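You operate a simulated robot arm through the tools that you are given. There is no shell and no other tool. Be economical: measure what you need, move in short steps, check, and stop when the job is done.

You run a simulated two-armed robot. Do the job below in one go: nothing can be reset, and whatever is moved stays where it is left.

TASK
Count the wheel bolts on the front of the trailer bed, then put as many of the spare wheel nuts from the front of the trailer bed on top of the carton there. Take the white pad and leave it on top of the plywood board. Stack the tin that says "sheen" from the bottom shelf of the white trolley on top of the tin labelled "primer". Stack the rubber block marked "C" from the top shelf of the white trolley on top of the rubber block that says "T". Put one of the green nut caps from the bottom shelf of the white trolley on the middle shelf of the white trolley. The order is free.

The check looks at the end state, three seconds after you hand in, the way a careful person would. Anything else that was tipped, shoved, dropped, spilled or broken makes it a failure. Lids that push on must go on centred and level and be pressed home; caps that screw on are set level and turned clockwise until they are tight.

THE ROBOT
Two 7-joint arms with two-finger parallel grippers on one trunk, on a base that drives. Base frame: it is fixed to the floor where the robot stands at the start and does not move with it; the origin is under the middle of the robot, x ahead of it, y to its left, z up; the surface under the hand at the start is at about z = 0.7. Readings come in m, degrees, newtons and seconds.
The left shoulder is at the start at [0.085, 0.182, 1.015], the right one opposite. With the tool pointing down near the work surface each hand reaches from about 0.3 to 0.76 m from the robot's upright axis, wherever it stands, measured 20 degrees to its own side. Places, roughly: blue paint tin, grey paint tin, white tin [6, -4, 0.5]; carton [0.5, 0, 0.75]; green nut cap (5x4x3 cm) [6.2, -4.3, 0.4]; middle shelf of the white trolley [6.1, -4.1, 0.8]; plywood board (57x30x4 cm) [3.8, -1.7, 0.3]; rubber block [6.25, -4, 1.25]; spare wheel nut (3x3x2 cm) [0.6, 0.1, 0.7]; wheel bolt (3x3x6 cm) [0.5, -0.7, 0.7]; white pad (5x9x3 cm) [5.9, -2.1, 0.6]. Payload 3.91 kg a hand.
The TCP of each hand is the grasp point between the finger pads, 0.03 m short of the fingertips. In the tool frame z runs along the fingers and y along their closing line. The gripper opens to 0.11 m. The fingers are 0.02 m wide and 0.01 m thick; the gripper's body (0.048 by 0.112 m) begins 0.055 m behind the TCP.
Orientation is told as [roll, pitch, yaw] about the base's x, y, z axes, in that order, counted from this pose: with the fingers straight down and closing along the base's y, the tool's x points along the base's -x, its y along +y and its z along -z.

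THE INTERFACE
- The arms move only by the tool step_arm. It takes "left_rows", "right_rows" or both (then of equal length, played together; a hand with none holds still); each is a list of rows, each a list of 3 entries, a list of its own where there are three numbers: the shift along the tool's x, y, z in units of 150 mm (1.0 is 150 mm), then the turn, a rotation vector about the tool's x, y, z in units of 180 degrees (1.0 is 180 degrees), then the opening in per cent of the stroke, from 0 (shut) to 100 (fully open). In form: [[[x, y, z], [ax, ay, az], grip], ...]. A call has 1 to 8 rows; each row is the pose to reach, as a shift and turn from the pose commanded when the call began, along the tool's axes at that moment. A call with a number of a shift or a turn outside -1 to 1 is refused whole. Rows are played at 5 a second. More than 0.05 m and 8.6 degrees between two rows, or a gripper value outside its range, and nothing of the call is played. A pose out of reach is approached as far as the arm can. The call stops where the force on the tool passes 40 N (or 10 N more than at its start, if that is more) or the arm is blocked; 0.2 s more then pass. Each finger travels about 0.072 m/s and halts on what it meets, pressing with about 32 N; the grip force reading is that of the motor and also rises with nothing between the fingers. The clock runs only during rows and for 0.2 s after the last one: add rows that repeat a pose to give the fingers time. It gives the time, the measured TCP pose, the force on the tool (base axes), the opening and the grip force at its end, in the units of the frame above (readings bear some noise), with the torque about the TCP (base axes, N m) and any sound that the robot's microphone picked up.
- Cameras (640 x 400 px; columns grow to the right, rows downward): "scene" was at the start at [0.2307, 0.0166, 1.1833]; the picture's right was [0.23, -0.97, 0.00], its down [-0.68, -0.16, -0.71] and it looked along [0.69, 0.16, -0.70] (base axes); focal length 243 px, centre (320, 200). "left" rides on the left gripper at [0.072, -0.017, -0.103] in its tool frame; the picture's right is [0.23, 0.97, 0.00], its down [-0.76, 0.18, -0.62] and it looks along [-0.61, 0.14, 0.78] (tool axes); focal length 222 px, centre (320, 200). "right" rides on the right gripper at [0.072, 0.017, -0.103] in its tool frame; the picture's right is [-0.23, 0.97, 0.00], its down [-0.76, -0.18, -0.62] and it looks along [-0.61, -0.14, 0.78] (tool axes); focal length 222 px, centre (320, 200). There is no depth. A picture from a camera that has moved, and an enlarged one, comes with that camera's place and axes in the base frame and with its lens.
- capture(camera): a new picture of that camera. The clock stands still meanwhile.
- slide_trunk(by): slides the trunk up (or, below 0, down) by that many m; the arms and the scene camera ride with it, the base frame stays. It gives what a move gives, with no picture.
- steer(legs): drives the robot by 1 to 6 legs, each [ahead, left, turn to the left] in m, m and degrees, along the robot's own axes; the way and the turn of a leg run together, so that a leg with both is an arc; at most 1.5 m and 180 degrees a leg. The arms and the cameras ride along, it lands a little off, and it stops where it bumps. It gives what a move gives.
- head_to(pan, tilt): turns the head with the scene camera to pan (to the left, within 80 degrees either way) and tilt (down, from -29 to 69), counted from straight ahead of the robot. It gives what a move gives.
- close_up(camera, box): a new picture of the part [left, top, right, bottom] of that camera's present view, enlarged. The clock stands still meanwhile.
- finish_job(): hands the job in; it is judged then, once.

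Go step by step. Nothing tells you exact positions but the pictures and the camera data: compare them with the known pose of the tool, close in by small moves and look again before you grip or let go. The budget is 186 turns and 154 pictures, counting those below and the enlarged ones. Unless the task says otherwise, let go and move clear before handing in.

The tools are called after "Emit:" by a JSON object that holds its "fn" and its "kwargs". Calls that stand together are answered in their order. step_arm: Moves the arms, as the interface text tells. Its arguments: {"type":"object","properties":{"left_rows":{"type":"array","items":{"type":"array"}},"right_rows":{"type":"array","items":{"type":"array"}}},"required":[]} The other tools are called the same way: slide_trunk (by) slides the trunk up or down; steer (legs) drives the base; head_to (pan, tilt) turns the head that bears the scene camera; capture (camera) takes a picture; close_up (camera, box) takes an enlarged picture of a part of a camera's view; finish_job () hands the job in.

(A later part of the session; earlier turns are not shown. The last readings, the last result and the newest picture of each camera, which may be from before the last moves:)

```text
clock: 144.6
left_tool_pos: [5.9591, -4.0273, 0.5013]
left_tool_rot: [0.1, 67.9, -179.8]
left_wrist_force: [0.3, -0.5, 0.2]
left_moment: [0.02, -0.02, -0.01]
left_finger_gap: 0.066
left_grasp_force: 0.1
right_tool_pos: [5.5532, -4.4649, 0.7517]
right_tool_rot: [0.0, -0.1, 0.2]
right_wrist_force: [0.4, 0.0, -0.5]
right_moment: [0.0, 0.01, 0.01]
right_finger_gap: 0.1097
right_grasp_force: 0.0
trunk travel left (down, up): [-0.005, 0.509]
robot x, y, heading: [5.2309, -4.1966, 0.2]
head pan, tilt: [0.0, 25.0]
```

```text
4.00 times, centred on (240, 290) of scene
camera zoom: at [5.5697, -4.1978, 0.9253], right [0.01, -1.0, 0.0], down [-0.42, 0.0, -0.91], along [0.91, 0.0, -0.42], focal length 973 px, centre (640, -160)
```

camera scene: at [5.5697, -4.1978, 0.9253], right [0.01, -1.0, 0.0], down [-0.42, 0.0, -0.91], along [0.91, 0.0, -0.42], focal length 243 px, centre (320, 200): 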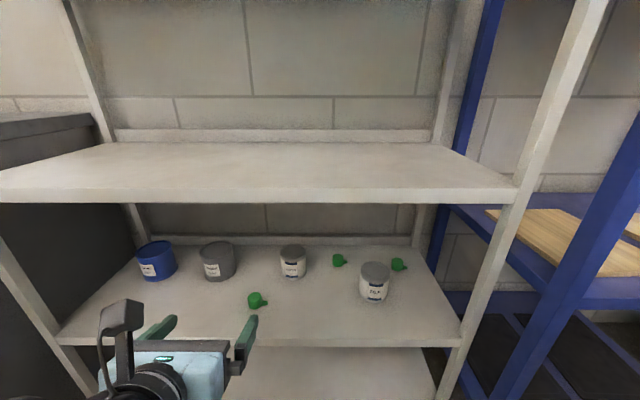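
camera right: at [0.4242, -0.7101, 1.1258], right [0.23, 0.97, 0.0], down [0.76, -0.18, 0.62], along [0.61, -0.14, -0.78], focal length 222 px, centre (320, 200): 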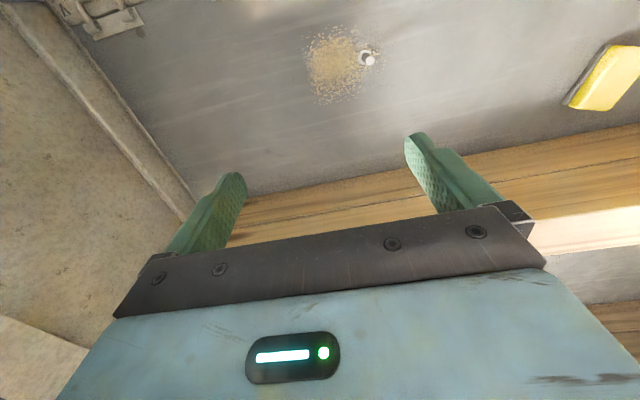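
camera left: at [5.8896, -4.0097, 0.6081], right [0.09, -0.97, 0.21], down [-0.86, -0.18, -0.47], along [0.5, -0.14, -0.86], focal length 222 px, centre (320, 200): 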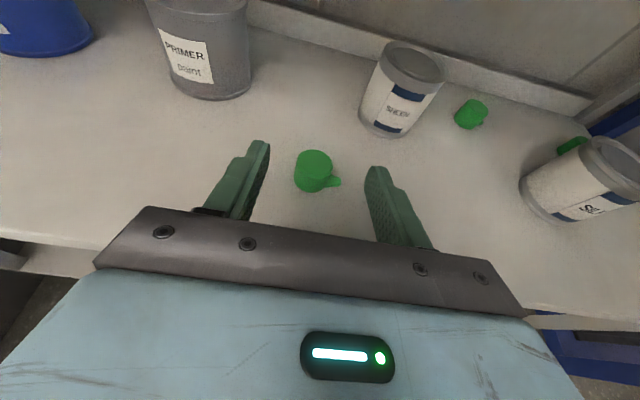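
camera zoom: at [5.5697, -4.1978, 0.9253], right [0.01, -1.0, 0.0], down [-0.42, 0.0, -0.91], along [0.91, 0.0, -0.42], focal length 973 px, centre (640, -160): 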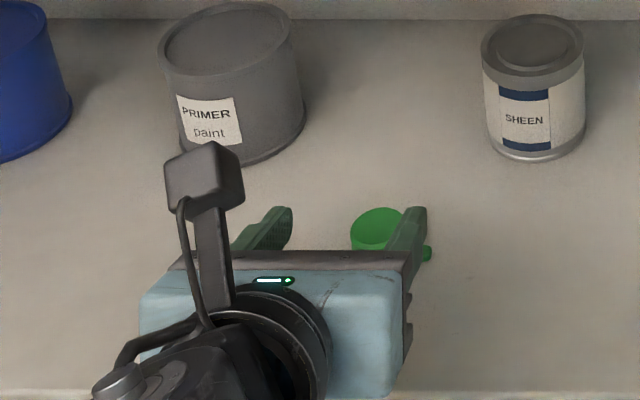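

Triangulating the two hand pictures gives the cap top at (6.02, -4.025, 0.446), so the shelf is at z≈0.415. I move in with open fingers astride the cap.

Emit:
{"fn": "step_arm", "kwargs": {"left_rows": [[[-0.07, -0.01, 0.15], [0, 0, 0], 60], [[-0.14, -0.01, 0.3], [0, 0, 0], 60], [[-0.2, -0.01, 0.42], [0, 0, 0], 60], [[-0.22, -0.01, 0.47], [0, 0, 0], 60], [[-0.237, -0.01, 0.499], [0, 0, 0], 60]]}}

Emit:
{"fn": "capture", "kwargs": {"camera": "left"}}

```text
clock: 145.8
left_tool_pos: [6.0131, -4.0248, 0.4421]
left_tool_rot: [0.0, 68.0, -179.8]
left_wrist_force: [-0.4, -1.0, 1.4]
left_moment: [-0.04, 0.02, 0.02]
left_finger_gap: 0.0661
left_grasp_force: 0.1
right_tool_pos: [5.5538, -4.4657, 0.7525]
right_tool_rot: [-0.1, -0.1, 0.1]
right_wrist_force: [0.4, -0.1, 0.0]
right_moment: [0.01, 0.01, -0.01]
right_finger_gap: 0.11
right_grasp_force: 0.1
trunk travel left (down, up): [-0.005, 0.509]
robot x, y, heading: [5.2327, -4.1966, 0.2]
head pan, tilt: [0.0, 25.0]
```

```text
96 pictures are left
camera left: at [5.9442, -4.0065, 0.5485], right [0.09, -0.97, 0.21], down [-0.86, -0.18, -0.47], along [0.5, -0.14, -0.86], focal length 222 px, centre (320, 200)
```

left: 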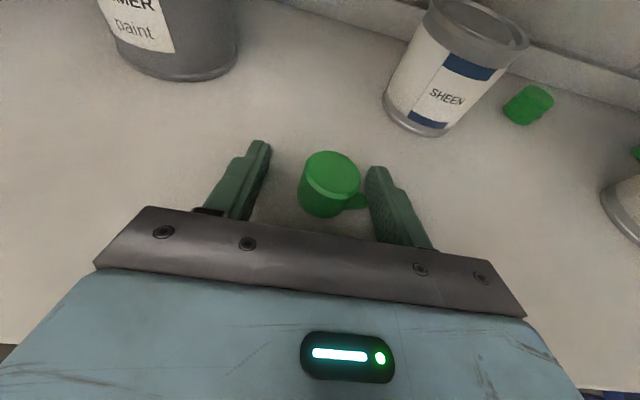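

The cap is between the fingers. Closing.

Emit:
{"fn": "step_arm", "kwargs": {"left_rows": [[[0, 0.02, 0.05], [0, 0, 0], 60], [[0, 0.02, 0.05], [0, 0, 0], 40], [[0, 0.02, 0.05], [0, 0, 0], 20], [[0, 0.02, 0.05], [0, 0, 0], 0], [[0, 0.02, 0.05], [0, 0, 0], 0], [[0, 0.02, 0.05], [0, 0, 0], 0]]}}

Emit:
{"fn": "capture", "kwargs": {"camera": "left"}}

```text
clock: 147.2
left_tool_pos: [6.0206, -4.0274, 0.4409]
left_tool_rot: [0.0, 68.1, -179.8]
left_wrist_force: [5.5, 0.6, 17.8]
left_moment: [0.0, -0.51, -0.09]
left_finger_gap: 0.0326
left_grasp_force: 32.3
right_tool_pos: [5.5538, -4.4654, 0.7516]
right_tool_rot: [0.0, -0.3, 0.2]
right_wrist_force: [-0.1, -0.6, -0.2]
right_moment: [0.05, -0.01, -0.01]
right_finger_gap: 0.1102
right_grasp_force: 0.0
trunk travel left (down, up): [-0.005, 0.509]
robot x, y, heading: [5.2359, -4.1994, 0.1]
head pan, tilt: [0.0, 25.0]
```

```text
95 pictures are left
camera left: at [5.9509, -4.0092, 0.547], right [0.09, -0.97, 0.21], down [-0.86, -0.18, -0.48], along [0.5, -0.14, -0.85], focal length 222 px, centre (320, 200)
```

left: 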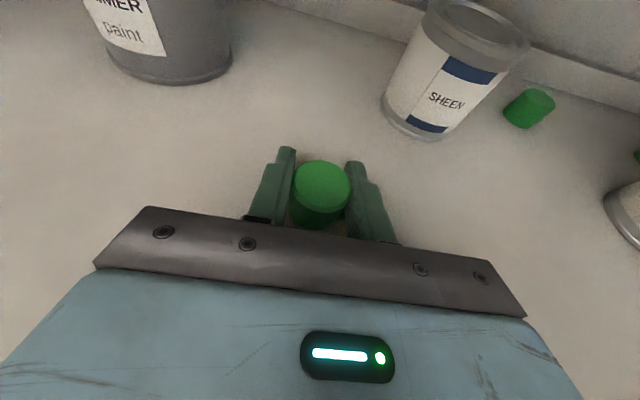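

Cap gripped. I lift it a bit, back the base out, raise the trunk and look at the middle shelf.

Emit:
{"fn": "step_arm", "kwargs": {"left_rows": [[[0.15, 0, -0.06], [0, 0, 0], 0], [[0.37, 0, -0.15], [0, 0, 0], 0]]}}

Emit:
{"fn": "steer", "kwargs": {"legs": [[-0.3, 0, 0]]}}

Emit:
{"fn": "slide_trunk", "kwargs": {"by": 0.37}}

Emit:
{"fn": "capture", "kwargs": {"camera": "scene"}}

Emit:
{"fn": "capture", "kwargs": {"camera": "left"}}

```text
clock: 147.8
left_tool_pos: [6.02, -4.028, 0.4941]
left_tool_rot: [-0.2, 67.7, -179.9]
left_wrist_force: [-0.6, 0.1, -1.8]
left_moment: [0.0, 0.0, 0.02]
left_finger_gap: 0.0325
left_grasp_force: 31.7
right_tool_pos: [5.5539, -4.466, 0.7513]
right_tool_rot: [0.0, -0.1, 0.3]
right_wrist_force: [-0.1, -0.1, -0.7]
right_moment: [-0.02, -0.02, -0.01]
right_finger_gap: 0.11
right_grasp_force: 0.0
trunk travel left (down, up): [-0.005, 0.509]
robot x, y, heading: [5.2364, -4.197, 0.4]
head pan, tilt: [0.0, 25.0]
```

```text
clock: 149.9
left_tool_pos: [5.718, -4.0297, 0.4954]
left_tool_rot: [-0.1, 68.0, -179.7]
left_wrist_force: [0.8, -1.2, 0.1]
left_moment: [0.0, 0.0, -0.03]
left_finger_gap: 0.0324
left_grasp_force: 32.1
right_tool_pos: [5.253, -4.467, 0.7523]
right_tool_rot: [-0.1, -0.1, 0.3]
right_wrist_force: [0.2, 0.1, -0.7]
right_moment: [0.02, 0.0, -0.01]
right_finger_gap: 0.11
right_grasp_force: 0.0
trunk travel left (down, up): [-0.005, 0.509]
robot x, y, heading: [4.9297, -4.2032, 0.4]
head pan, tilt: [0.0, 25.0]
```

```text
clock: 153.4
left_tool_pos: [5.7188, -4.0297, 0.8654]
left_tool_rot: [0.0, 67.9, -179.7]
left_wrist_force: [-0.1, -0.2, -1.0]
left_moment: [0.01, 0.02, -0.01]
left_finger_gap: 0.0328
left_grasp_force: 31.8
right_tool_pos: [5.253, -4.4677, 1.1218]
right_tool_rot: [0.1, -0.1, 0.3]
right_wrist_force: [0.2, -0.1, 1.1]
right_moment: [0.01, 0.02, -0.02]
right_finger_gap: 0.1103
right_grasp_force: 0.0
trunk travel left (down, up): [-0.375, 0.139]
robot x, y, heading: [4.9349, -4.1983, 0.4]
head pan, tilt: [0.0, 25.0]
```

```text
94 pictures are left
camera scene: at [5.1473, -4.2, 1.3148], right [0.01, -1.0, 0.0], down [-0.42, 0.0, -0.91], along [0.91, 0.01, -0.42], focal length 243 px, centre (320, 200)
```

scene: 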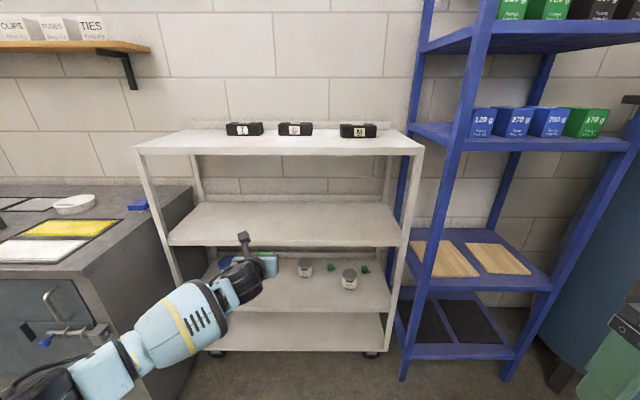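

```text
93 pictures are left
camera left: at [5.6496, -4.0118, 0.972], right [0.09, -0.97, 0.21], down [-0.86, -0.18, -0.47], along [0.5, -0.14, -0.86], focal length 222 px, centre (320, 200)
```

left: 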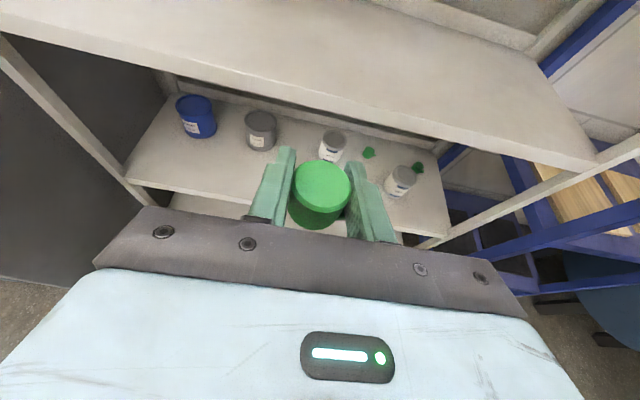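

Middle shelf top is at z≈0.78, front edge x≈5.937. I drive forward 0.32 so the cap is over it.

Emit:
{"fn": "steer", "kwargs": {"legs": [[0.33, 0, 0]]}}

Emit:
{"fn": "step_arm", "kwargs": {"left_rows": [[[-0.15, 0, 0.06], [0, 0, 0], 0], [[-0.27, 0, 0.11], [0, 0, 0], 0], [[-0.31, 0, 0.126], [0, 0, 0], 0], [[-0.34, 0, 0.138], [0, 0, 0], 0], [[-0.37, 0, 0.15], [0, 0, 0], 0], [[-0.39, 0, 0.158], [0, 0, 0], 0]]}}

Emit:
{"fn": "capture", "kwargs": {"camera": "left"}}

Emit:
{"fn": "capture", "kwargs": {"camera": "scene"}}

```text
clock: 155.6
left_tool_pos: [6.0424, -4.0278, 0.8652]
left_tool_rot: [-0.1, 67.9, -179.7]
left_wrist_force: [0.0, 0.5, 0.6]
left_moment: [0.01, 0.01, 0.03]
left_finger_gap: 0.0328
left_grasp_force: 31.6
right_tool_pos: [5.5755, -4.4666, 1.1212]
right_tool_rot: [-0.1, -0.1, 0.2]
right_wrist_force: [0.4, -0.8, 0.9]
right_moment: [-0.05, 0.05, 0.01]
right_finger_gap: 0.11
right_grasp_force: 0.1
trunk travel left (down, up): [-0.375, 0.139]
robot x, y, heading: [5.2543, -4.1978, 0.6]
head pan, tilt: [0.0, 25.0]
```

```text
clock: 157.0
left_tool_pos: [6.0427, -4.0282, 0.8014]
left_tool_rot: [0.0, 67.8, -179.8]
left_wrist_force: [-0.6, 0.0, -0.4]
left_moment: [-0.01, 0.01, 0.04]
left_finger_gap: 0.0327
left_grasp_force: 32.1
right_tool_pos: [5.5759, -4.4658, 1.1221]
right_tool_rot: [0.0, -0.1, 0.2]
right_wrist_force: [0.6, 0.2, 0.1]
right_moment: [0.02, 0.0, -0.02]
right_finger_gap: 0.1099
right_grasp_force: 0.0
trunk travel left (down, up): [-0.375, 0.139]
robot x, y, heading: [5.2548, -4.2002, 0.3]
head pan, tilt: [0.0, 25.0]
```

```text
92 pictures are left
camera left: at [5.9729, -4.0114, 0.909], right [0.09, -0.97, 0.21], down [-0.86, -0.18, -0.47], along [0.5, -0.14, -0.86], focal length 222 px, centre (320, 200)
```

left: 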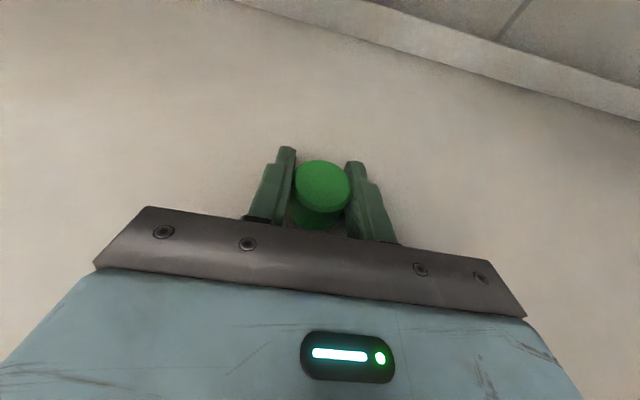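

```text
91 pictures are left
camera scene: at [5.4704, -4.1986, 1.3148], right [0.0, -1.0, 0.0], down [-0.42, 0.0, -0.91], along [0.91, 0.0, -0.42], focal length 243 px, centre (320, 200)
```

scene: 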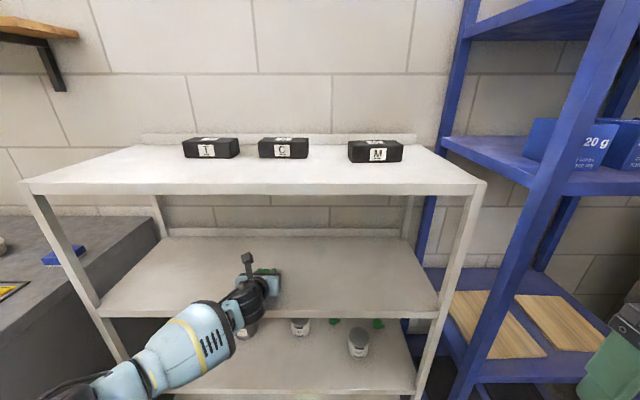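

No contact yet; lowering in 3 mm steps.

Emit:
{"fn": "step_arm", "kwargs": {"left_rows": [[[-0.02, 0, 0.008], [0, 0, 0], 0], [[-0.04, 0, 0.016], [0, 0, 0], 0], [[-0.06, 0, 0.024], [0, 0, 0], 0]]}}

```text
clock: 157.8
left_tool_pos: [6.0424, -4.0288, 0.8014]
left_tool_rot: [0.0, 68.6, -179.8]
left_wrist_force: [-2.3, 4.2, 30.4]
left_moment: [0.12, 1.76, -0.21]
left_finger_gap: 0.0325
left_grasp_force: 32.0
right_tool_pos: [5.573, -4.4655, 1.1226]
right_tool_rot: [0.0, -0.3, 0.2]
right_wrist_force: [0.3, 0.5, 0.0]
right_moment: [-0.03, -0.02, -0.01]
right_finger_gap: 0.1101
right_grasp_force: 0.1
trunk travel left (down, up): [-0.375, 0.139]
robot x, y, heading: [5.2541, -4.2009, 0.5]
head pan, tilt: [0.0, 25.0]
```

Contact. Ease off, open, and withdraw along the finger axis.

Emit:
{"fn": "step_arm", "kwargs": {"left_rows": [[[0.045, 0, -0.018], [0, 0, 0], 0], [[0.045, 0, -0.018], [0, 0, 0], 30], [[0.045, 0, -0.018], [0, 0, 0], 50], [[0.045, 0, -0.018], [0, 0, 0], 60], [[0.045, 0, -0.018], [0, 0, 0], 60], [[0.06, 0, -0.2], [0, 0, 0], 60], [[0.15, 0, -0.45], [0, 0, 0], 60], [[0.2, 0, -0.7], [0, 0, 0], 60]]}}

Emit:
{"fn": "capture", "kwargs": {"camera": "left"}}

```text
clock: 159.6
left_tool_pos: [5.9547, -4.0283, 0.8585]
left_tool_rot: [0.1, 67.9, -179.8]
left_wrist_force: [-1.0, -0.7, 0.4]
left_moment: [-0.03, -0.03, 0.0]
left_finger_gap: 0.0659
left_grasp_force: 0.0
right_tool_pos: [5.5749, -4.4661, 1.1214]
right_tool_rot: [0.0, -0.2, 0.2]
right_wrist_force: [0.1, -1.3, -0.3]
right_moment: [0.01, -0.03, -0.02]
right_finger_gap: 0.11
right_grasp_force: 0.0
trunk travel left (down, up): [-0.375, 0.139]
robot x, y, heading: [5.2521, -4.198, 0.0]
head pan, tilt: [0.0, 25.0]
```

```text
90 pictures are left
camera left: at [5.8858, -4.0112, 0.9657], right [0.09, -0.97, 0.21], down [-0.86, -0.18, -0.47], along [0.5, -0.14, -0.86], focal length 222 px, centre (320, 200)
```

left: 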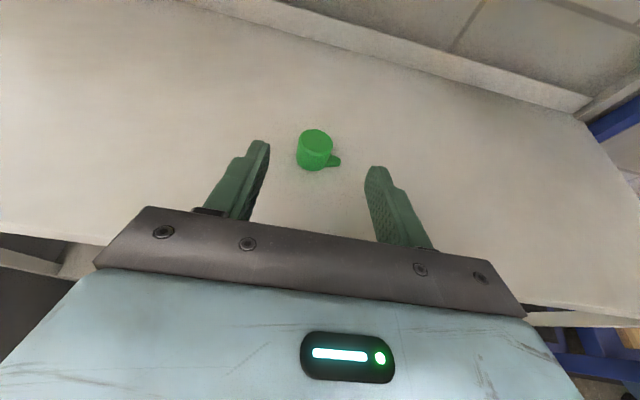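

Cap is on the middle shelf. Next the SHEEN tin: back off, lower the trunk, align y to -4.116 and open fully, then re-approach.

Emit:
{"fn": "steer", "kwargs": {"legs": [[-0.3, 0, 0]]}}

Emit:
{"fn": "slide_trunk", "kwargs": {"by": -0.37}}

Emit:
{"fn": "step_arm", "kwargs": {"left_rows": [[[0, 0.2, 0], [0, 0, 0], 80], [[0, 0.4, 0], [0, 0, 0], 100], [[0, 0.587, 0], [0, 0, 0], 100], [[0, 0.587, 0], [0, 0, 0], 100]]}}

Emit:
{"fn": "steer", "kwargs": {"legs": [[0.32, 0, 0]]}}

Emit:
{"fn": "capture", "kwargs": {"camera": "left"}}

Emit:
{"fn": "capture", "kwargs": {"camera": "scene"}}

```text
clock: 161.6
left_tool_pos: [5.6582, -4.0249, 0.8591]
left_tool_rot: [-0.1, 68.0, -179.4]
left_wrist_force: [1.2, 0.4, 0.1]
left_moment: [0.02, 0.03, -0.03]
left_finger_gap: 0.066
left_grasp_force: 0.0
right_tool_pos: [5.2805, -4.4657, 1.1219]
right_tool_rot: [-0.1, 0.0, 0.6]
right_wrist_force: [-0.8, 0.0, -0.1]
right_moment: [-0.02, -0.03, -0.04]
right_finger_gap: 0.1097
right_grasp_force: 0.0
trunk travel left (down, up): [-0.375, 0.139]
robot x, y, heading: [4.9606, -4.1965, 0.7]
head pan, tilt: [0.0, 25.0]
```

```text
clock: 165.2
left_tool_pos: [5.6585, -4.0275, 0.4893]
left_tool_rot: [-0.1, 68.0, -179.5]
left_wrist_force: [-0.2, 0.5, -0.1]
left_moment: [0.0, 0.0, 0.01]
left_finger_gap: 0.0661
left_grasp_force: 0.2
right_tool_pos: [5.2807, -4.4656, 0.7518]
right_tool_rot: [0.0, 0.0, 0.5]
right_wrist_force: [0.9, 0.8, -0.6]
right_moment: [-0.02, 0.0, -0.01]
right_finger_gap: 0.11
right_grasp_force: 0.0
trunk travel left (down, up): [-0.005, 0.509]
robot x, y, heading: [4.9591, -4.2015, 0.8]
head pan, tilt: [0.0, 25.0]
```

```text
clock: 166.2
left_tool_pos: [5.6592, -4.1139, 0.4872]
left_tool_rot: [-0.1, 67.8, -179.6]
left_wrist_force: [0.3, -0.5, 0.4]
left_moment: [0.0, -0.03, 0.01]
left_finger_gap: 0.1101
left_grasp_force: 0.0
right_tool_pos: [5.2812, -4.4661, 0.7514]
right_tool_rot: [0.0, -0.1, 0.6]
right_wrist_force: [-0.1, 1.0, -0.5]
right_moment: [-0.03, 0.03, 0.0]
right_finger_gap: 0.1099
right_grasp_force: 0.1
trunk travel left (down, up): [-0.005, 0.509]
robot x, y, heading: [4.9573, -4.202, 0.3]
head pan, tilt: [0.0, 25.0]
```

```text
clock: 168.3
left_tool_pos: [5.9786, -4.1121, 0.4874]
left_tool_rot: [-0.1, 67.9, -179.6]
left_wrist_force: [-0.2, 0.4, -1.0]
left_moment: [0.02, 0.03, -0.01]
left_finger_gap: 0.1099
left_grasp_force: 0.0
right_tool_pos: [5.5989, -4.4633, 0.7521]
right_tool_rot: [0.0, 0.0, 0.5]
right_wrist_force: [0.2, 0.4, 0.4]
right_moment: [0.02, 0.04, -0.02]
right_finger_gap: 0.1099
right_grasp_force: 0.0
trunk travel left (down, up): [-0.005, 0.509]
robot x, y, heading: [5.2769, -4.1967, 0.5]
head pan, tilt: [0.0, 25.0]
```

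```text
89 pictures are left
camera left: at [5.9095, -4.0957, 0.5947], right [0.09, -0.97, 0.21], down [-0.86, -0.18, -0.47], along [0.5, -0.14, -0.86], focal length 222 px, centre (320, 200)
```

left: 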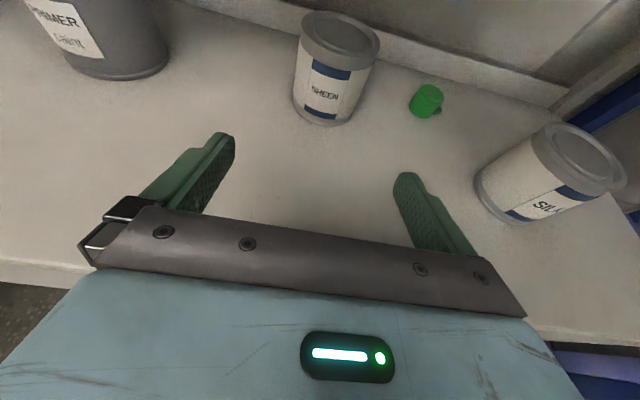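

```text
88 pictures are left
camera scene: at [5.6144, -4.196, 0.9253], right [0.01, -1.0, 0.0], down [-0.42, 0.0, -0.91], along [0.91, 0.01, -0.42], focal length 243 px, centre (320, 200)
```

scene: 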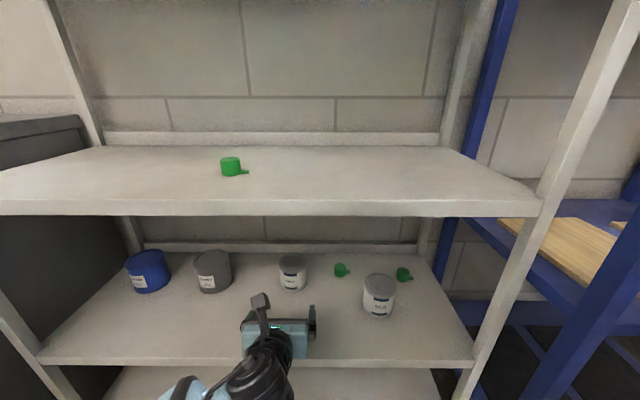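

SHEEN's centre is at about (6.143, -4.118). I slide in with fingers astride it.

Emit:
{"fn": "step_arm", "kwargs": {"left_rows": [[[0.06, 0.04, 0.25], [0, 0, 0], 100], [[0.12, 0.04, 0.5], [0, 0, 0], 100], [[0.17, 0.04, 0.7], [0, 0, 0], 100]]}}

Emit:
{"fn": "capture", "kwargs": {"camera": "left"}}

```text
clock: 169.1
left_tool_pos: [6.0864, -4.1169, 0.4727]
left_tool_rot: [0.0, 67.8, -179.5]
left_wrist_force: [0.6, 0.8, -0.1]
left_moment: [-0.03, -0.01, -0.01]
left_finger_gap: 0.1102
left_grasp_force: 0.0
right_tool_pos: [5.6004, -4.4648, 0.7525]
right_tool_rot: [0.0, -0.2, 0.4]
right_wrist_force: [0.2, 0.4, 0.0]
right_moment: [0.03, -0.01, 0.01]
right_finger_gap: 0.1101
right_grasp_force: 0.1
trunk travel left (down, up): [-0.005, 0.509]
robot x, y, heading: [5.2821, -4.1945, 0.6]
head pan, tilt: [0.0, 25.0]
```

```text
87 pictures are left
camera left: at [6.0172, -4.1001, 0.5792], right [0.09, -0.97, 0.21], down [-0.86, -0.18, -0.47], along [0.5, -0.14, -0.86], focal length 222 px, centre (320, 200)
```

left: 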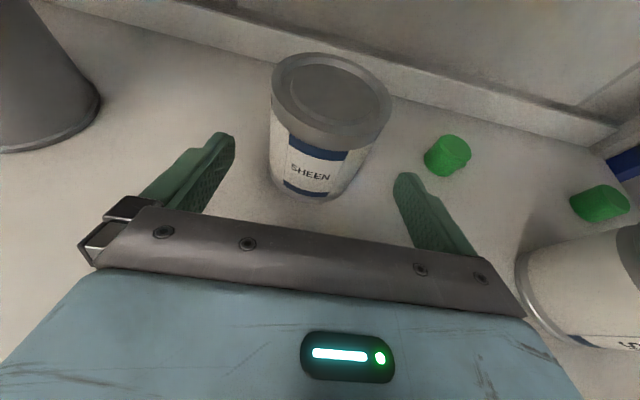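

Aligned. Final 5 cm in, then close.

Emit:
{"fn": "step_arm", "kwargs": {"left_rows": [[[0.03, 0.0, 0.18], [0, 0, 0], 100], [[0.058, 0.0, 0.357], [0, 0, 0], 100], [[0.058, 0.0, 0.357], [0, 0, 0], 80], [[0.058, 0.0, 0.357], [0, 0, 0], 60], [[0.058, 0.0, 0.357], [0, 0, 0], 30], [[0.058, 0.0, 0.357], [0, 0, 0], 0], [[0.058, 0.0, 0.357], [0, 0, 0], 0]]}}

Emit:
{"fn": "capture", "kwargs": {"camera": "left"}}

```text
clock: 170.7
left_tool_pos: [6.1408, -4.1164, 0.4619]
left_tool_rot: [-0.1, 68.0, -179.6]
left_wrist_force: [0.5, 1.8, -0.4]
left_moment: [0.13, -0.05, 0.02]
left_finger_gap: 0.0734
left_grasp_force: 31.8
right_tool_pos: [5.5987, -4.4643, 0.7524]
right_tool_rot: [-0.1, -0.1, 0.3]
right_wrist_force: [0.4, -0.4, -0.2]
right_moment: [-0.03, 0.0, -0.01]
right_finger_gap: 0.1101
right_grasp_force: 0.0
trunk travel left (down, up): [-0.005, 0.509]
robot x, y, heading: [5.2786, -4.1959, 0.4]
head pan, tilt: [0.0, 25.0]
```

```text
86 pictures are left
camera left: at [6.0707, -4.1, 0.5685], right [0.09, -0.97, 0.21], down [-0.86, -0.18, -0.47], along [0.5, -0.14, -0.86], focal length 222 px, centre (320, 200)
```

left: 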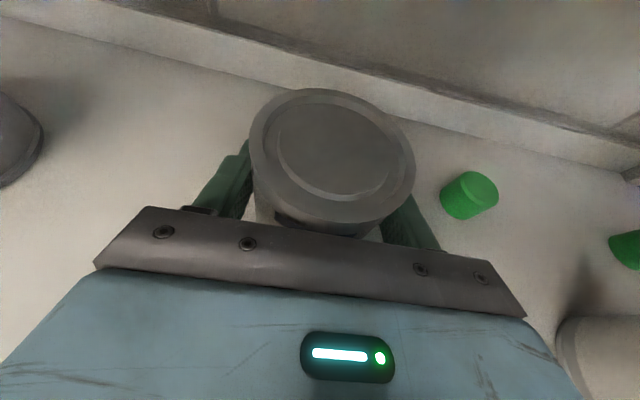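

SHEEN is gripped. Lift 11 cm and move left over PRIMER.

Emit:
{"fn": "step_arm", "kwargs": {"left_rows": [[[0.2, 0, -0.08], [0, 0, 0], 0], [[0.4, 0, -0.16], [0, 0, 0], 0], [[0.68, 0, -0.275], [0, 0, 0], 0]]}}

Emit:
{"fn": "step_arm", "kwargs": {"left_rows": [[[0, -0.25, 0], [0, 0, 0], 0], [[0, -0.5, 0], [0, 0, 0], 0], [[0, -0.75, 0], [0, 0, 0], 0]]}}

Emit:
{"fn": "capture", "kwargs": {"camera": "left"}}

Emit:
{"fn": "capture", "kwargs": {"camera": "scene"}}

```text
clock: 171.5
left_tool_pos: [6.1394, -4.1177, 0.5689]
left_tool_rot: [0.0, 68.0, -179.8]
left_wrist_force: [0.0, -1.6, -4.1]
left_moment: [0.0, -0.02, -0.02]
left_finger_gap: 0.0731
left_grasp_force: 31.9
right_tool_pos: [5.599, -4.4646, 0.7526]
right_tool_rot: [0.1, -0.1, 0.4]
right_wrist_force: [-1.1, -0.5, 0.8]
right_moment: [0.0, 0.02, -0.01]
right_finger_gap: 0.11
right_grasp_force: 0.1
trunk travel left (down, up): [-0.005, 0.509]
robot x, y, heading: [5.2749, -4.1981, 0.6]
head pan, tilt: [0.0, 25.0]
```

```text
clock: 172.3
left_tool_pos: [6.139, -4.0039, 0.5704]
left_tool_rot: [0.0, 67.9, -179.7]
left_wrist_force: [0.4, -1.2, -3.2]
left_moment: [0.04, 0.02, 0.0]
left_finger_gap: 0.0734
left_grasp_force: 32.0
right_tool_pos: [5.6004, -4.4645, 0.7517]
right_tool_rot: [0.1, -0.1, 0.4]
right_wrist_force: [0.0, 0.0, -0.4]
right_moment: [0.01, -0.05, 0.01]
right_finger_gap: 0.1102
right_grasp_force: 0.1
trunk travel left (down, up): [-0.005, 0.509]
robot x, y, heading: [5.2787, -4.1987, 0.5]
head pan, tilt: [0.0, 25.0]
```

```text
85 pictures are left
camera left: at [6.0703, -3.9869, 0.6767], right [0.09, -0.97, 0.21], down [-0.86, -0.18, -0.47], along [0.5, -0.14, -0.86], focal length 222 px, centre (320, 200)
```

left: 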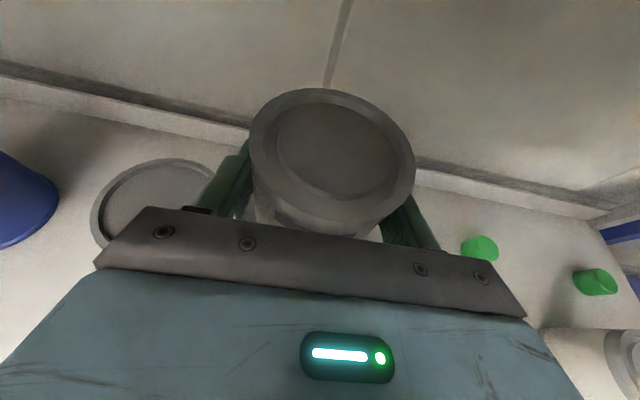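

```text
84 pictures are left
camera scene: at [5.6146, -4.1958, 0.9252], right [0.01, -1.0, 0.0], down [-0.42, 0.0, -0.91], along [0.91, 0.01, -0.42], focal length 243 px, centre (320, 200)
```

scene: 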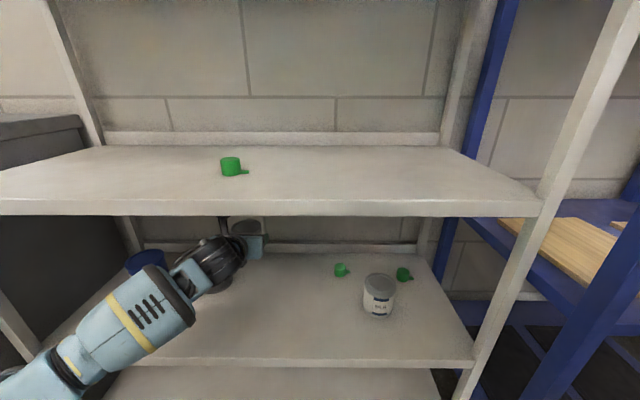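

I zoom into the primer's rim to locate its centre better.

Emit:
{"fn": "close_up", "kwargs": {"camera": "left", "box": [70, 130, 262, 250]}}

```text
3.33 times, centred on (166, 190) of left
camera zoom: at [6.0703, -3.9869, 0.6767], right [0.09, -0.97, 0.21], down [-0.86, -0.18, -0.47], along [0.5, -0.14, -0.86], focal length 740 px, centre (833, 233)
```

zoom: 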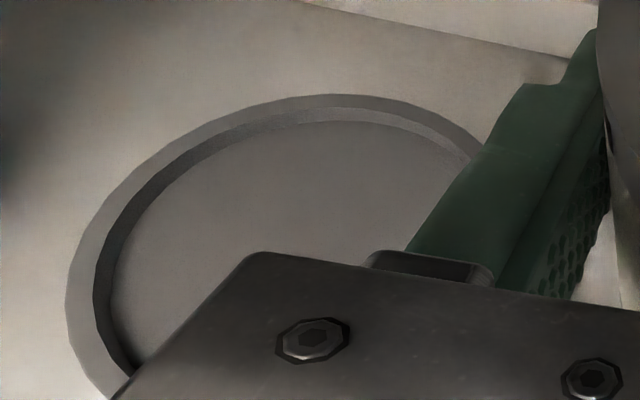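

PRIMER's rim centre computes to (6.141, -3.896). I move the tin exactly above and check.

Emit:
{"fn": "step_arm", "kwargs": {"left_rows": [[[0, -0.25, 0], [0, 0, 0], 0], [[0.0, -0.5, 0], [0, 0, 0], 0], [[0.005, -0.723, 0.012], [0, 0, 0], 0], [[0.005, -0.723, 0.012], [0, 0, 0], 0]]}}

Emit:
{"fn": "capture", "kwargs": {"camera": "left"}}

Emit:
{"fn": "close_up", "kwargs": {"camera": "scene", "box": [120, 200, 280, 300]}}

```text
clock: 173.3
left_tool_pos: [6.1383, -3.8947, 0.5694]
left_tool_rot: [-0.1, 67.9, -179.7]
left_wrist_force: [-0.3, 0.5, -2.7]
left_moment: [0.01, 0.02, 0.0]
left_finger_gap: 0.0733
left_grasp_force: 32.4
right_tool_pos: [5.6004, -4.4643, 0.7528]
right_tool_rot: [0.0, -0.1, 0.4]
right_wrist_force: [-0.4, 0.0, 0.0]
right_moment: [-0.04, 0.04, -0.01]
right_finger_gap: 0.1101
right_grasp_force: 0.1
trunk travel left (down, up): [-0.005, 0.509]
robot x, y, heading: [5.2796, -4.1973, 0.5]
head pan, tilt: [0.0, 25.0]
```

```text
82 pictures are left
camera left: at [6.0704, -3.8792, 0.6753], right [0.09, -0.97, 0.21], down [-0.86, -0.18, -0.47], along [0.5, -0.14, -0.86], focal length 222 px, centre (320, 200)
```

left: 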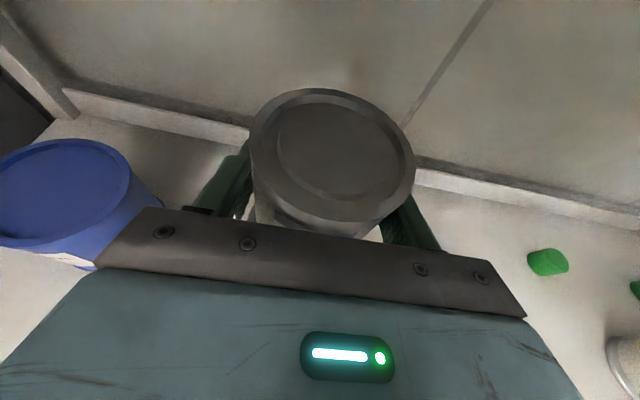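

```text
4.00 times, centred on (200, 250) of scene
camera zoom: at [5.6146, -4.196, 0.9252], right [0.01, -1.0, 0.0], down [-0.42, 0.0, -0.91], along [0.91, 0.01, -0.42], focal length 973 px, centre (800, 0)
```

zoom: 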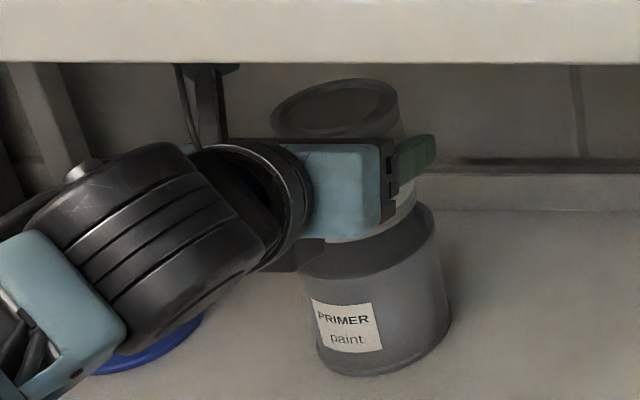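

Well aligned. Lowering slowly until contact.

Emit:
{"fn": "step_arm", "kwargs": {"left_rows": [[[-0.05, 0.005, 0.035], [0, 0, 0], 0], [[-0.09, 0.005, 0.05], [0, 0, 0], 0], [[-0.11, 0.005, 0.058], [0, 0, 0], 0], [[-0.123, 0.005, 0.063], [0, 0, 0], 0]]}}

```text
clock: 174.3
left_tool_pos: [6.1408, -3.8965, 0.5491]
left_tool_rot: [-0.1, 67.8, -179.6]
left_wrist_force: [0.5, -0.3, -2.9]
left_moment: [0.02, 0.0, -0.03]
left_finger_gap: 0.0733
left_grasp_force: 32.0
right_tool_pos: [5.5999, -4.463, 0.7507]
right_tool_rot: [0.0, 0.0, 0.4]
right_wrist_force: [0.6, -0.8, 0.5]
right_moment: [0.05, 0.01, 0.0]
right_finger_gap: 0.1101
right_grasp_force: 0.1
trunk travel left (down, up): [-0.005, 0.509]
robot x, y, heading: [5.2784, -4.1994, 0.6]
head pan, tilt: [0.0, 25.0]
```

Emit:
{"fn": "step_arm", "kwargs": {"left_rows": [[[-0.0124, 0, 0.005], [0, 0, 0], 0], [[-0.0248, 0, 0.01], [0, 0, 0], 0], [[-0.0372, 0, 0.015], [0, 0, 0], 0]]}}

Emit:
{"fn": "close_up", "kwargs": {"camera": "scene", "box": [160, 210, 256, 270]}}

```text
clock: 175.1
left_tool_pos: [6.141, -3.8974, 0.5453]
left_tool_rot: [0.0, 68.3, -179.6]
left_wrist_force: [2.7, 1.7, 6.0]
left_moment: [0.1, 0.21, -0.08]
left_finger_gap: 0.0735
left_grasp_force: 31.8
right_tool_pos: [5.599, -4.4627, 0.7516]
right_tool_rot: [0.0, -0.2, 0.4]
right_wrist_force: [-0.2, 1.3, -0.3]
right_moment: [-0.01, 0.03, -0.01]
right_finger_gap: 0.1099
right_grasp_force: 0.0
trunk travel left (down, up): [-0.005, 0.509]
robot x, y, heading: [5.2767, -4.1967, 0.3]
head pan, tilt: [0.0, 25.0]
```

```text
6.67 times, centred on (208, 240) of scene
camera zoom: at [5.614, -4.1961, 0.9255], right [0.01, -1.0, 0.0], down [-0.42, 0.0, -0.91], along [0.91, 0.01, -0.42], focal length 1622 px, centre (1067, -67)
```

zoom: 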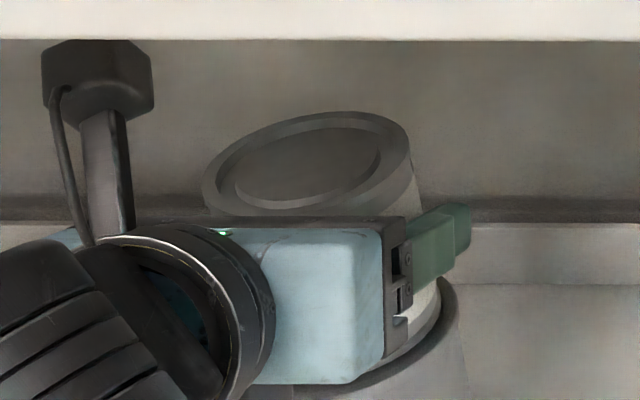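

Contact. Release and withdraw straight back.

Emit:
{"fn": "step_arm", "kwargs": {"left_rows": [[[0.012, 0, -0.005], [0, 0, 0], 75], [[0.012, 0, -0.005], [0, 0, 0], 85], [[0.012, 0, -0.005], [0, 0, 0], 95], [[0.012, 0, -0.005], [0, 0, 0], 95], [[0.012, 0, -0.005], [0, 0, 0], 95], [[-0.08, 0, -0.23], [0, 0, 0], 95], [[-0.17, 0, -0.46], [0, 0, 0], 95], [[-0.26, 0, -0.7], [0, 0, 0], 95]]}}

Emit:
{"fn": "capture", "kwargs": {"camera": "left"}}

Emit:
{"fn": "close_up", "kwargs": {"camera": "scene", "box": [120, 200, 280, 300]}}

```text
clock: 176.9
left_tool_pos: [6.0284, -3.8974, 0.5446]
left_tool_rot: [0.1, 68.0, -179.5]
left_wrist_force: [-0.4, -0.4, 0.0]
left_moment: [0.01, 0.0, 0.01]
left_finger_gap: 0.1046
left_grasp_force: 0.1
right_tool_pos: [5.5991, -4.4644, 0.7514]
right_tool_rot: [0.1, -0.1, 0.4]
right_wrist_force: [-0.5, 0.0, -0.8]
right_moment: [-0.01, -0.04, 0.0]
right_finger_gap: 0.11
right_grasp_force: 0.0
trunk travel left (down, up): [-0.005, 0.509]
robot x, y, heading: [5.2767, -4.1983, 0.6]
head pan, tilt: [0.0, 25.0]
```

```text
79 pictures are left
camera left: at [5.9585, -3.8814, 0.6518], right [0.09, -0.97, 0.21], down [-0.86, -0.18, -0.47], along [0.5, -0.14, -0.86], focal length 222 px, centre (320, 200)
```

left: 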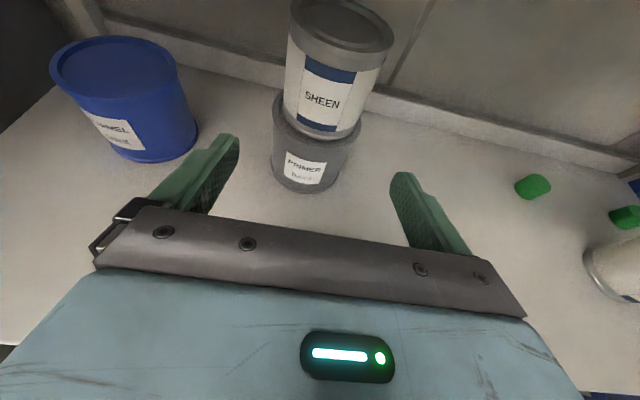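

```text
4.00 times, centred on (200, 250) of scene
camera zoom: at [5.6142, -4.1961, 0.9254], right [0.01, -1.0, 0.0], down [-0.42, 0.0, -0.91], along [0.91, 0.01, -0.42], focal length 973 px, centre (800, 0)
```

zoom: 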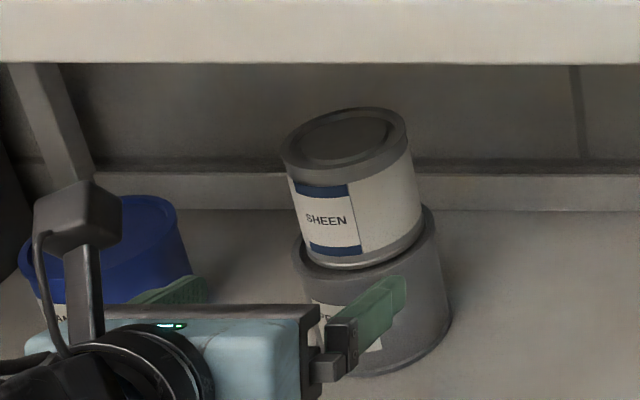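

SHEEN stands level on PRIMER. Now the blocks: back off, raise the trunk, and turn the hand to point down with fingers closing along x.

Emit:
{"fn": "steer", "kwargs": {"legs": [[-0.38, 0, 0]]}}

Emit:
{"fn": "slide_trunk", "kwargs": {"by": 0.505}}

Emit:
{"fn": "step_arm", "kwargs": {"left_rows": [[[0, 0, 0], [0, -0.047, 0], 90], [[0, 0, 0], [0, -0.094, 0], 90], [[0, 0, 0], [0, -0.141, 0], 90], [[0, 0, 0], [0, -0.188, 0], 90], [[0, 0, 0], [0, -0.235, 0], 90], [[0, 0, 0], [0, -0.282, 0], 90], [[0, 0, 0], [0, -0.329, 0], 90], [[0, 0, 0], [0, -0.376, 0], 90]]}}

Emit:
{"fn": "step_arm", "kwargs": {"left_rows": [[[0, 0, 0], [0, 0, -0.047], 90], [[0, 0, 0], [0, 0, -0.094], 90], [[0, 0, 0], [0, 0, -0.141], 90], [[0, 0, 0], [0, 0, -0.188], 90], [[0, 0, 0], [0, 0, -0.235], 90], [[0, 0, 0], [0, 0, -0.282], 90], [[0, 0, 0], [0, 0, -0.329], 90], [[0, 0, 0], [0, 0, -0.376], 90]]}}

Emit:
{"fn": "step_arm", "kwargs": {"left_rows": [[[0, 0, 0], [0, 0, -0.047], 90], [[0, 0, 0], [0, 0, -0.094], 90], [[0, 0, 0], [0, 0, -0.124], 90]]}}

Emit:
{"fn": "capture", "kwargs": {"camera": "scene"}}

```text
clock: 179.3
left_tool_pos: [5.6536, -3.9012, 0.5443]
left_tool_rot: [0.0, 67.8, -179.6]
left_wrist_force: [-0.9, 0.0, 0.9]
left_moment: [-0.01, -0.01, -0.02]
left_finger_gap: 0.1044
left_grasp_force: 0.1
right_tool_pos: [5.2237, -4.4663, 0.7522]
right_tool_rot: [0.0, -0.1, 0.4]
right_wrist_force: [0.1, -0.5, -0.4]
right_moment: [0.02, 0.01, -0.02]
right_finger_gap: 0.1097
right_grasp_force: 0.0
trunk travel left (down, up): [-0.005, 0.509]
robot x, y, heading: [4.9022, -4.2023, 0.3]
head pan, tilt: [0.0, 25.0]
```

```text
refused: 0.505 is not a number from -0.4 to 0.4
```

```text
clock: 181.1
left_tool_pos: [5.6521, -3.9019, 0.5443]
left_tool_rot: [0.1, 0.0, -179.7]
left_wrist_force: [-0.6, 0.2, 0.6]
left_moment: [0.01, -0.03, 0.03]
left_finger_gap: 0.0988
left_grasp_force: 0.1
right_tool_pos: [5.2237, -4.4674, 0.7516]
right_tool_rot: [0.0, -0.2, 0.3]
right_wrist_force: [-0.8, -0.4, -0.1]
right_moment: [0.01, 0.04, 0.02]
right_finger_gap: 0.1098
right_grasp_force: 0.1
trunk travel left (down, up): [-0.005, 0.509]
robot x, y, heading: [4.8997, -4.2014, 0.5]
head pan, tilt: [0.0, 25.0]
```

```text
clock: 182.9
left_tool_pos: [5.6536, -3.9031, 0.545]
left_tool_rot: [0.1, 0.1, -111.7]
left_wrist_force: [-0.8, 0.5, 0.0]
left_moment: [-0.02, -0.01, 0.02]
left_finger_gap: 0.099
left_grasp_force: 0.1
right_tool_pos: [5.223, -4.4676, 0.7517]
right_tool_rot: [0.0, -0.1, 0.4]
right_wrist_force: [0.4, 0.8, -0.5]
right_moment: [-0.01, 0.0, 0.0]
right_finger_gap: 0.1101
right_grasp_force: 0.1
trunk travel left (down, up): [-0.005, 0.509]
robot x, y, heading: [4.9008, -4.1999, 0.4]
head pan, tilt: [0.0, 25.0]
```

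```text
clock: 183.7
left_tool_pos: [5.6542, -3.9031, 0.5448]
left_tool_rot: [0.2, 0.0, -89.5]
left_wrist_force: [0.2, 0.3, -0.1]
left_moment: [0.0, -0.02, 0.01]
left_finger_gap: 0.099
left_grasp_force: 0.1
right_tool_pos: [5.2228, -4.4679, 0.7518]
right_tool_rot: [0.0, -0.1, 0.4]
right_wrist_force: [-0.7, 0.2, 0.4]
right_moment: [-0.02, 0.02, 0.03]
right_finger_gap: 0.1098
right_grasp_force: 0.1
trunk travel left (down, up): [-0.005, 0.509]
robot x, y, heading: [4.9018, -4.2028, 0.5]
head pan, tilt: [0.0, 25.0]
```

```text
77 pictures are left
camera scene: at [5.2387, -4.1992, 0.9253], right [0.01, -1.0, 0.0], down [-0.42, 0.0, -0.91], along [0.91, 0.01, -0.42], focal length 243 px, centre (320, 200)
```

scene: 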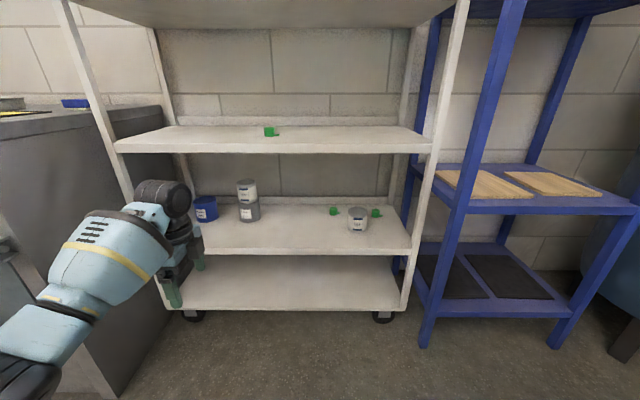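

Trunk slide needs two steps; the hand turned fine. I raise the trunk and then the hand above the top shelf's height.

Emit:
{"fn": "slide_trunk", "kwargs": {"by": 0.4}}

Emit:
{"fn": "slide_trunk", "kwargs": {"by": 0.105}}

Emit:
{"fn": "step_arm", "kwargs": {"left_rows": [[[-0.1, -0.16, -0.2], [0, 0, 0], 90], [[-0.2, -0.32, -0.4], [0, 0, 0], 90], [[-0.3, -0.48, -0.6], [0, 0, 0], 90], [[-0.4, -0.64, -0.8], [0, 0, 0], 90], [[-0.5, -0.8, -1.0], [0, 0, 0], 90]]}}

Emit:
{"fn": "step_arm", "kwargs": {"left_rows": [[[-0.2, 0, -0.2], [0, 0, 0], 100], [[-0.4, 0, -0.35], [0, 0, 0], 100], [[-0.6, 0, -0.5], [0, 0, 0], 100], [[-0.8, 0, -0.5], [0, 0, 0], 100]]}}

Emit:
{"fn": "capture", "kwargs": {"camera": "scene"}}

Emit:
{"fn": "close_up", "kwargs": {"camera": "scene", "box": [200, 100, 440, 250]}}

```text
clock: 187.6
left_tool_pos: [5.6271, -3.9014, 1.13]
left_tool_rot: [16.3, 0.0, -89.5]
left_wrist_force: [-0.1, 0.4, -0.4]
left_moment: [0.0, -0.04, 0.02]
left_finger_gap: 0.099
left_grasp_force: 0.0
right_tool_pos: [5.2235, -4.4672, 1.1521]
right_tool_rot: [0.1, 0.0, 0.5]
right_wrist_force: [-0.4, -0.2, 0.6]
right_moment: [0.03, -0.02, 0.02]
right_finger_gap: 0.1099
right_grasp_force: 0.0
trunk travel left (down, up): [-0.405, 0.109]
robot x, y, heading: [4.9054, -4.199, 0.4]
head pan, tilt: [0.0, 25.0]
```

```text
clock: 188.9
left_tool_pos: [5.5615, -3.9017, 1.4118]
left_tool_rot: [30.9, 0.0, -89.7]
left_wrist_force: [-0.3, 0.3, -1.2]
left_moment: [0.01, 0.01, 0.03]
left_finger_gap: 0.0989
left_grasp_force: 0.1
right_tool_pos: [5.2251, -4.4667, 1.2549]
right_tool_rot: [0.1, 0.1, 0.4]
right_wrist_force: [0.8, 0.0, 0.5]
right_moment: [0.02, -0.01, -0.01]
right_finger_gap: 0.1103
right_grasp_force: 0.0
trunk travel left (down, up): [-0.51, 0.004]
robot x, y, heading: [4.9016, -4.2028, 0.4]
head pan, tilt: [0.0, 25.0]
```

```text
clock: 190.1
left_tool_pos: [5.3781, -3.9796, 1.4807]
left_tool_rot: [31.3, 0.1, -89.5]
left_wrist_force: [0.4, -0.4, -0.1]
left_moment: [-0.01, 0.0, 0.01]
left_finger_gap: 0.099
left_grasp_force: 0.1
right_tool_pos: [5.2222, -4.4672, 1.257]
right_tool_rot: [0.1, -0.2, 0.4]
right_wrist_force: [-0.1, 0.4, -0.4]
right_moment: [-0.04, -0.04, -0.01]
right_finger_gap: 0.1101
right_grasp_force: 0.0
trunk travel left (down, up): [-0.51, 0.004]
robot x, y, heading: [4.8996, -4.1989, 0.6]
head pan, tilt: [0.0, 25.0]
```

```text
clock: 191.1
left_tool_pos: [5.343, -4.1013, 1.5438]
left_tool_rot: [31.2, 0.1, -89.6]
left_wrist_force: [0.3, -0.1, 0.1]
left_moment: [-0.02, 0.0, 0.01]
left_finger_gap: 0.11
left_grasp_force: 0.0
right_tool_pos: [5.2233, -4.4688, 1.2575]
right_tool_rot: [0.1, -0.1, 0.4]
right_wrist_force: [-0.1, -0.6, -0.1]
right_moment: [0.02, 0.02, -0.03]
right_finger_gap: 0.1104
right_grasp_force: 0.0
trunk travel left (down, up): [-0.51, 0.004]
robot x, y, heading: [4.9024, -4.2016, 0.5]
head pan, tilt: [0.0, 25.0]
```

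```text
76 pictures are left
camera scene: at [5.0088, -4.2026, 1.4725], right [0.01, -1.0, 0.0], down [-0.42, 0.0, -0.91], along [0.91, 0.01, -0.42], focal length 243 px, centre (320, 200)
```

scene: 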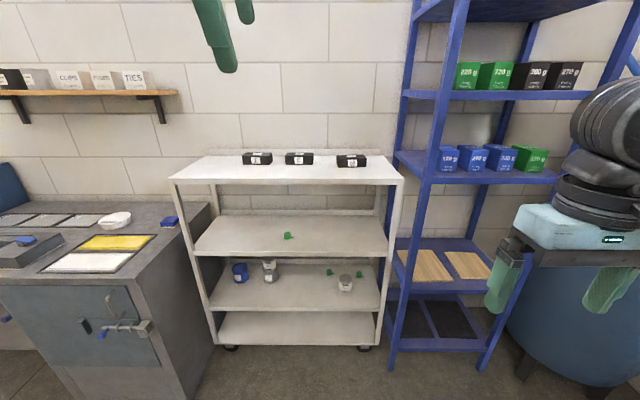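

```text
2.67 times, centred on (320, 175) of scene
camera zoom: at [5.0088, -4.2026, 1.4725], right [0.01, -1.0, 0.0], down [-0.42, 0.0, -0.91], along [0.91, 0.01, -0.42], focal length 649 px, centre (320, 267)
```

zoom: 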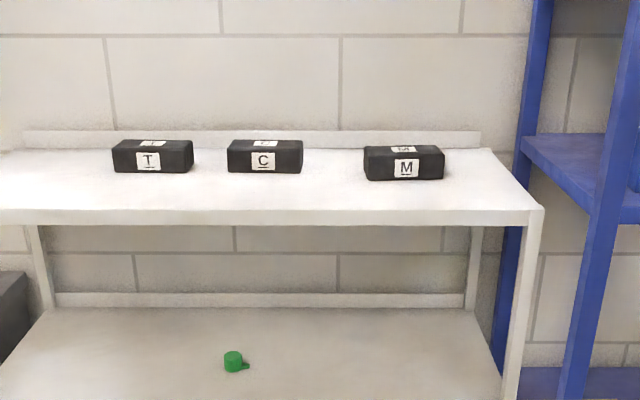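

The trunk rise left the hand tilted by 31°. I level it and bring it down to a working height in front of the shelf.

Emit:
{"fn": "step_arm", "kwargs": {"left_rows": [[[0, -0.02, 0.2], [0.043, 0, 0], 100], [[0, -0.05, 0.4], [0.086, 0, 0], 100], [[0, -0.08, 0.6], [0.129, 0, 0], 100], [[0, -0.11, 0.8], [0.172, 0, 0], 100], [[0, -0.11, 0.8], [0.172, 0, 0], 100]]}}

Emit:
{"fn": "capture", "kwargs": {"camera": "left"}}

```text
clock: 192.3
left_tool_pos: [5.3878, -4.0959, 1.4339]
left_tool_rot: [0.3, 0.0, -89.6]
left_wrist_force: [0.8, -0.3, 0.7]
left_moment: [0.0, -0.04, 0.0]
left_finger_gap: 0.1101
left_grasp_force: 0.0
right_tool_pos: [5.2222, -4.4673, 1.2569]
right_tool_rot: [-0.1, -0.3, 0.4]
right_wrist_force: [-0.1, 0.9, -0.3]
right_moment: [-0.04, -0.02, 0.01]
right_finger_gap: 0.11
right_grasp_force: 0.0
trunk travel left (down, up): [-0.51, 0.004]
robot x, y, heading: [4.9024, -4.2006, 0.7]
head pan, tilt: [0.0, 25.0]
```

```text
74 pictures are left
camera left: at [5.3699, -4.0232, 1.5384], right [0.97, 0.23, 0.01], down [0.18, -0.76, 0.62], along [0.15, -0.61, -0.78], focal length 222 px, centre (320, 200)
```

left: 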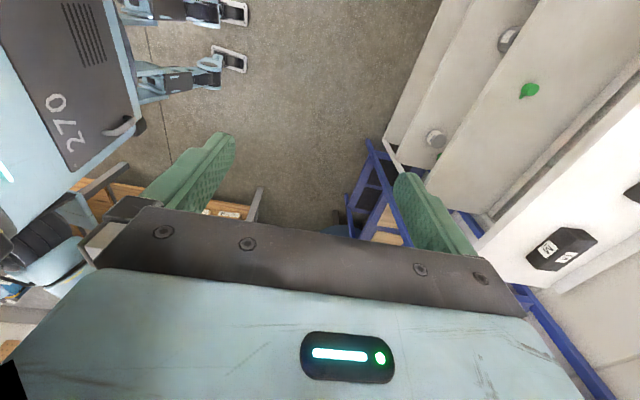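

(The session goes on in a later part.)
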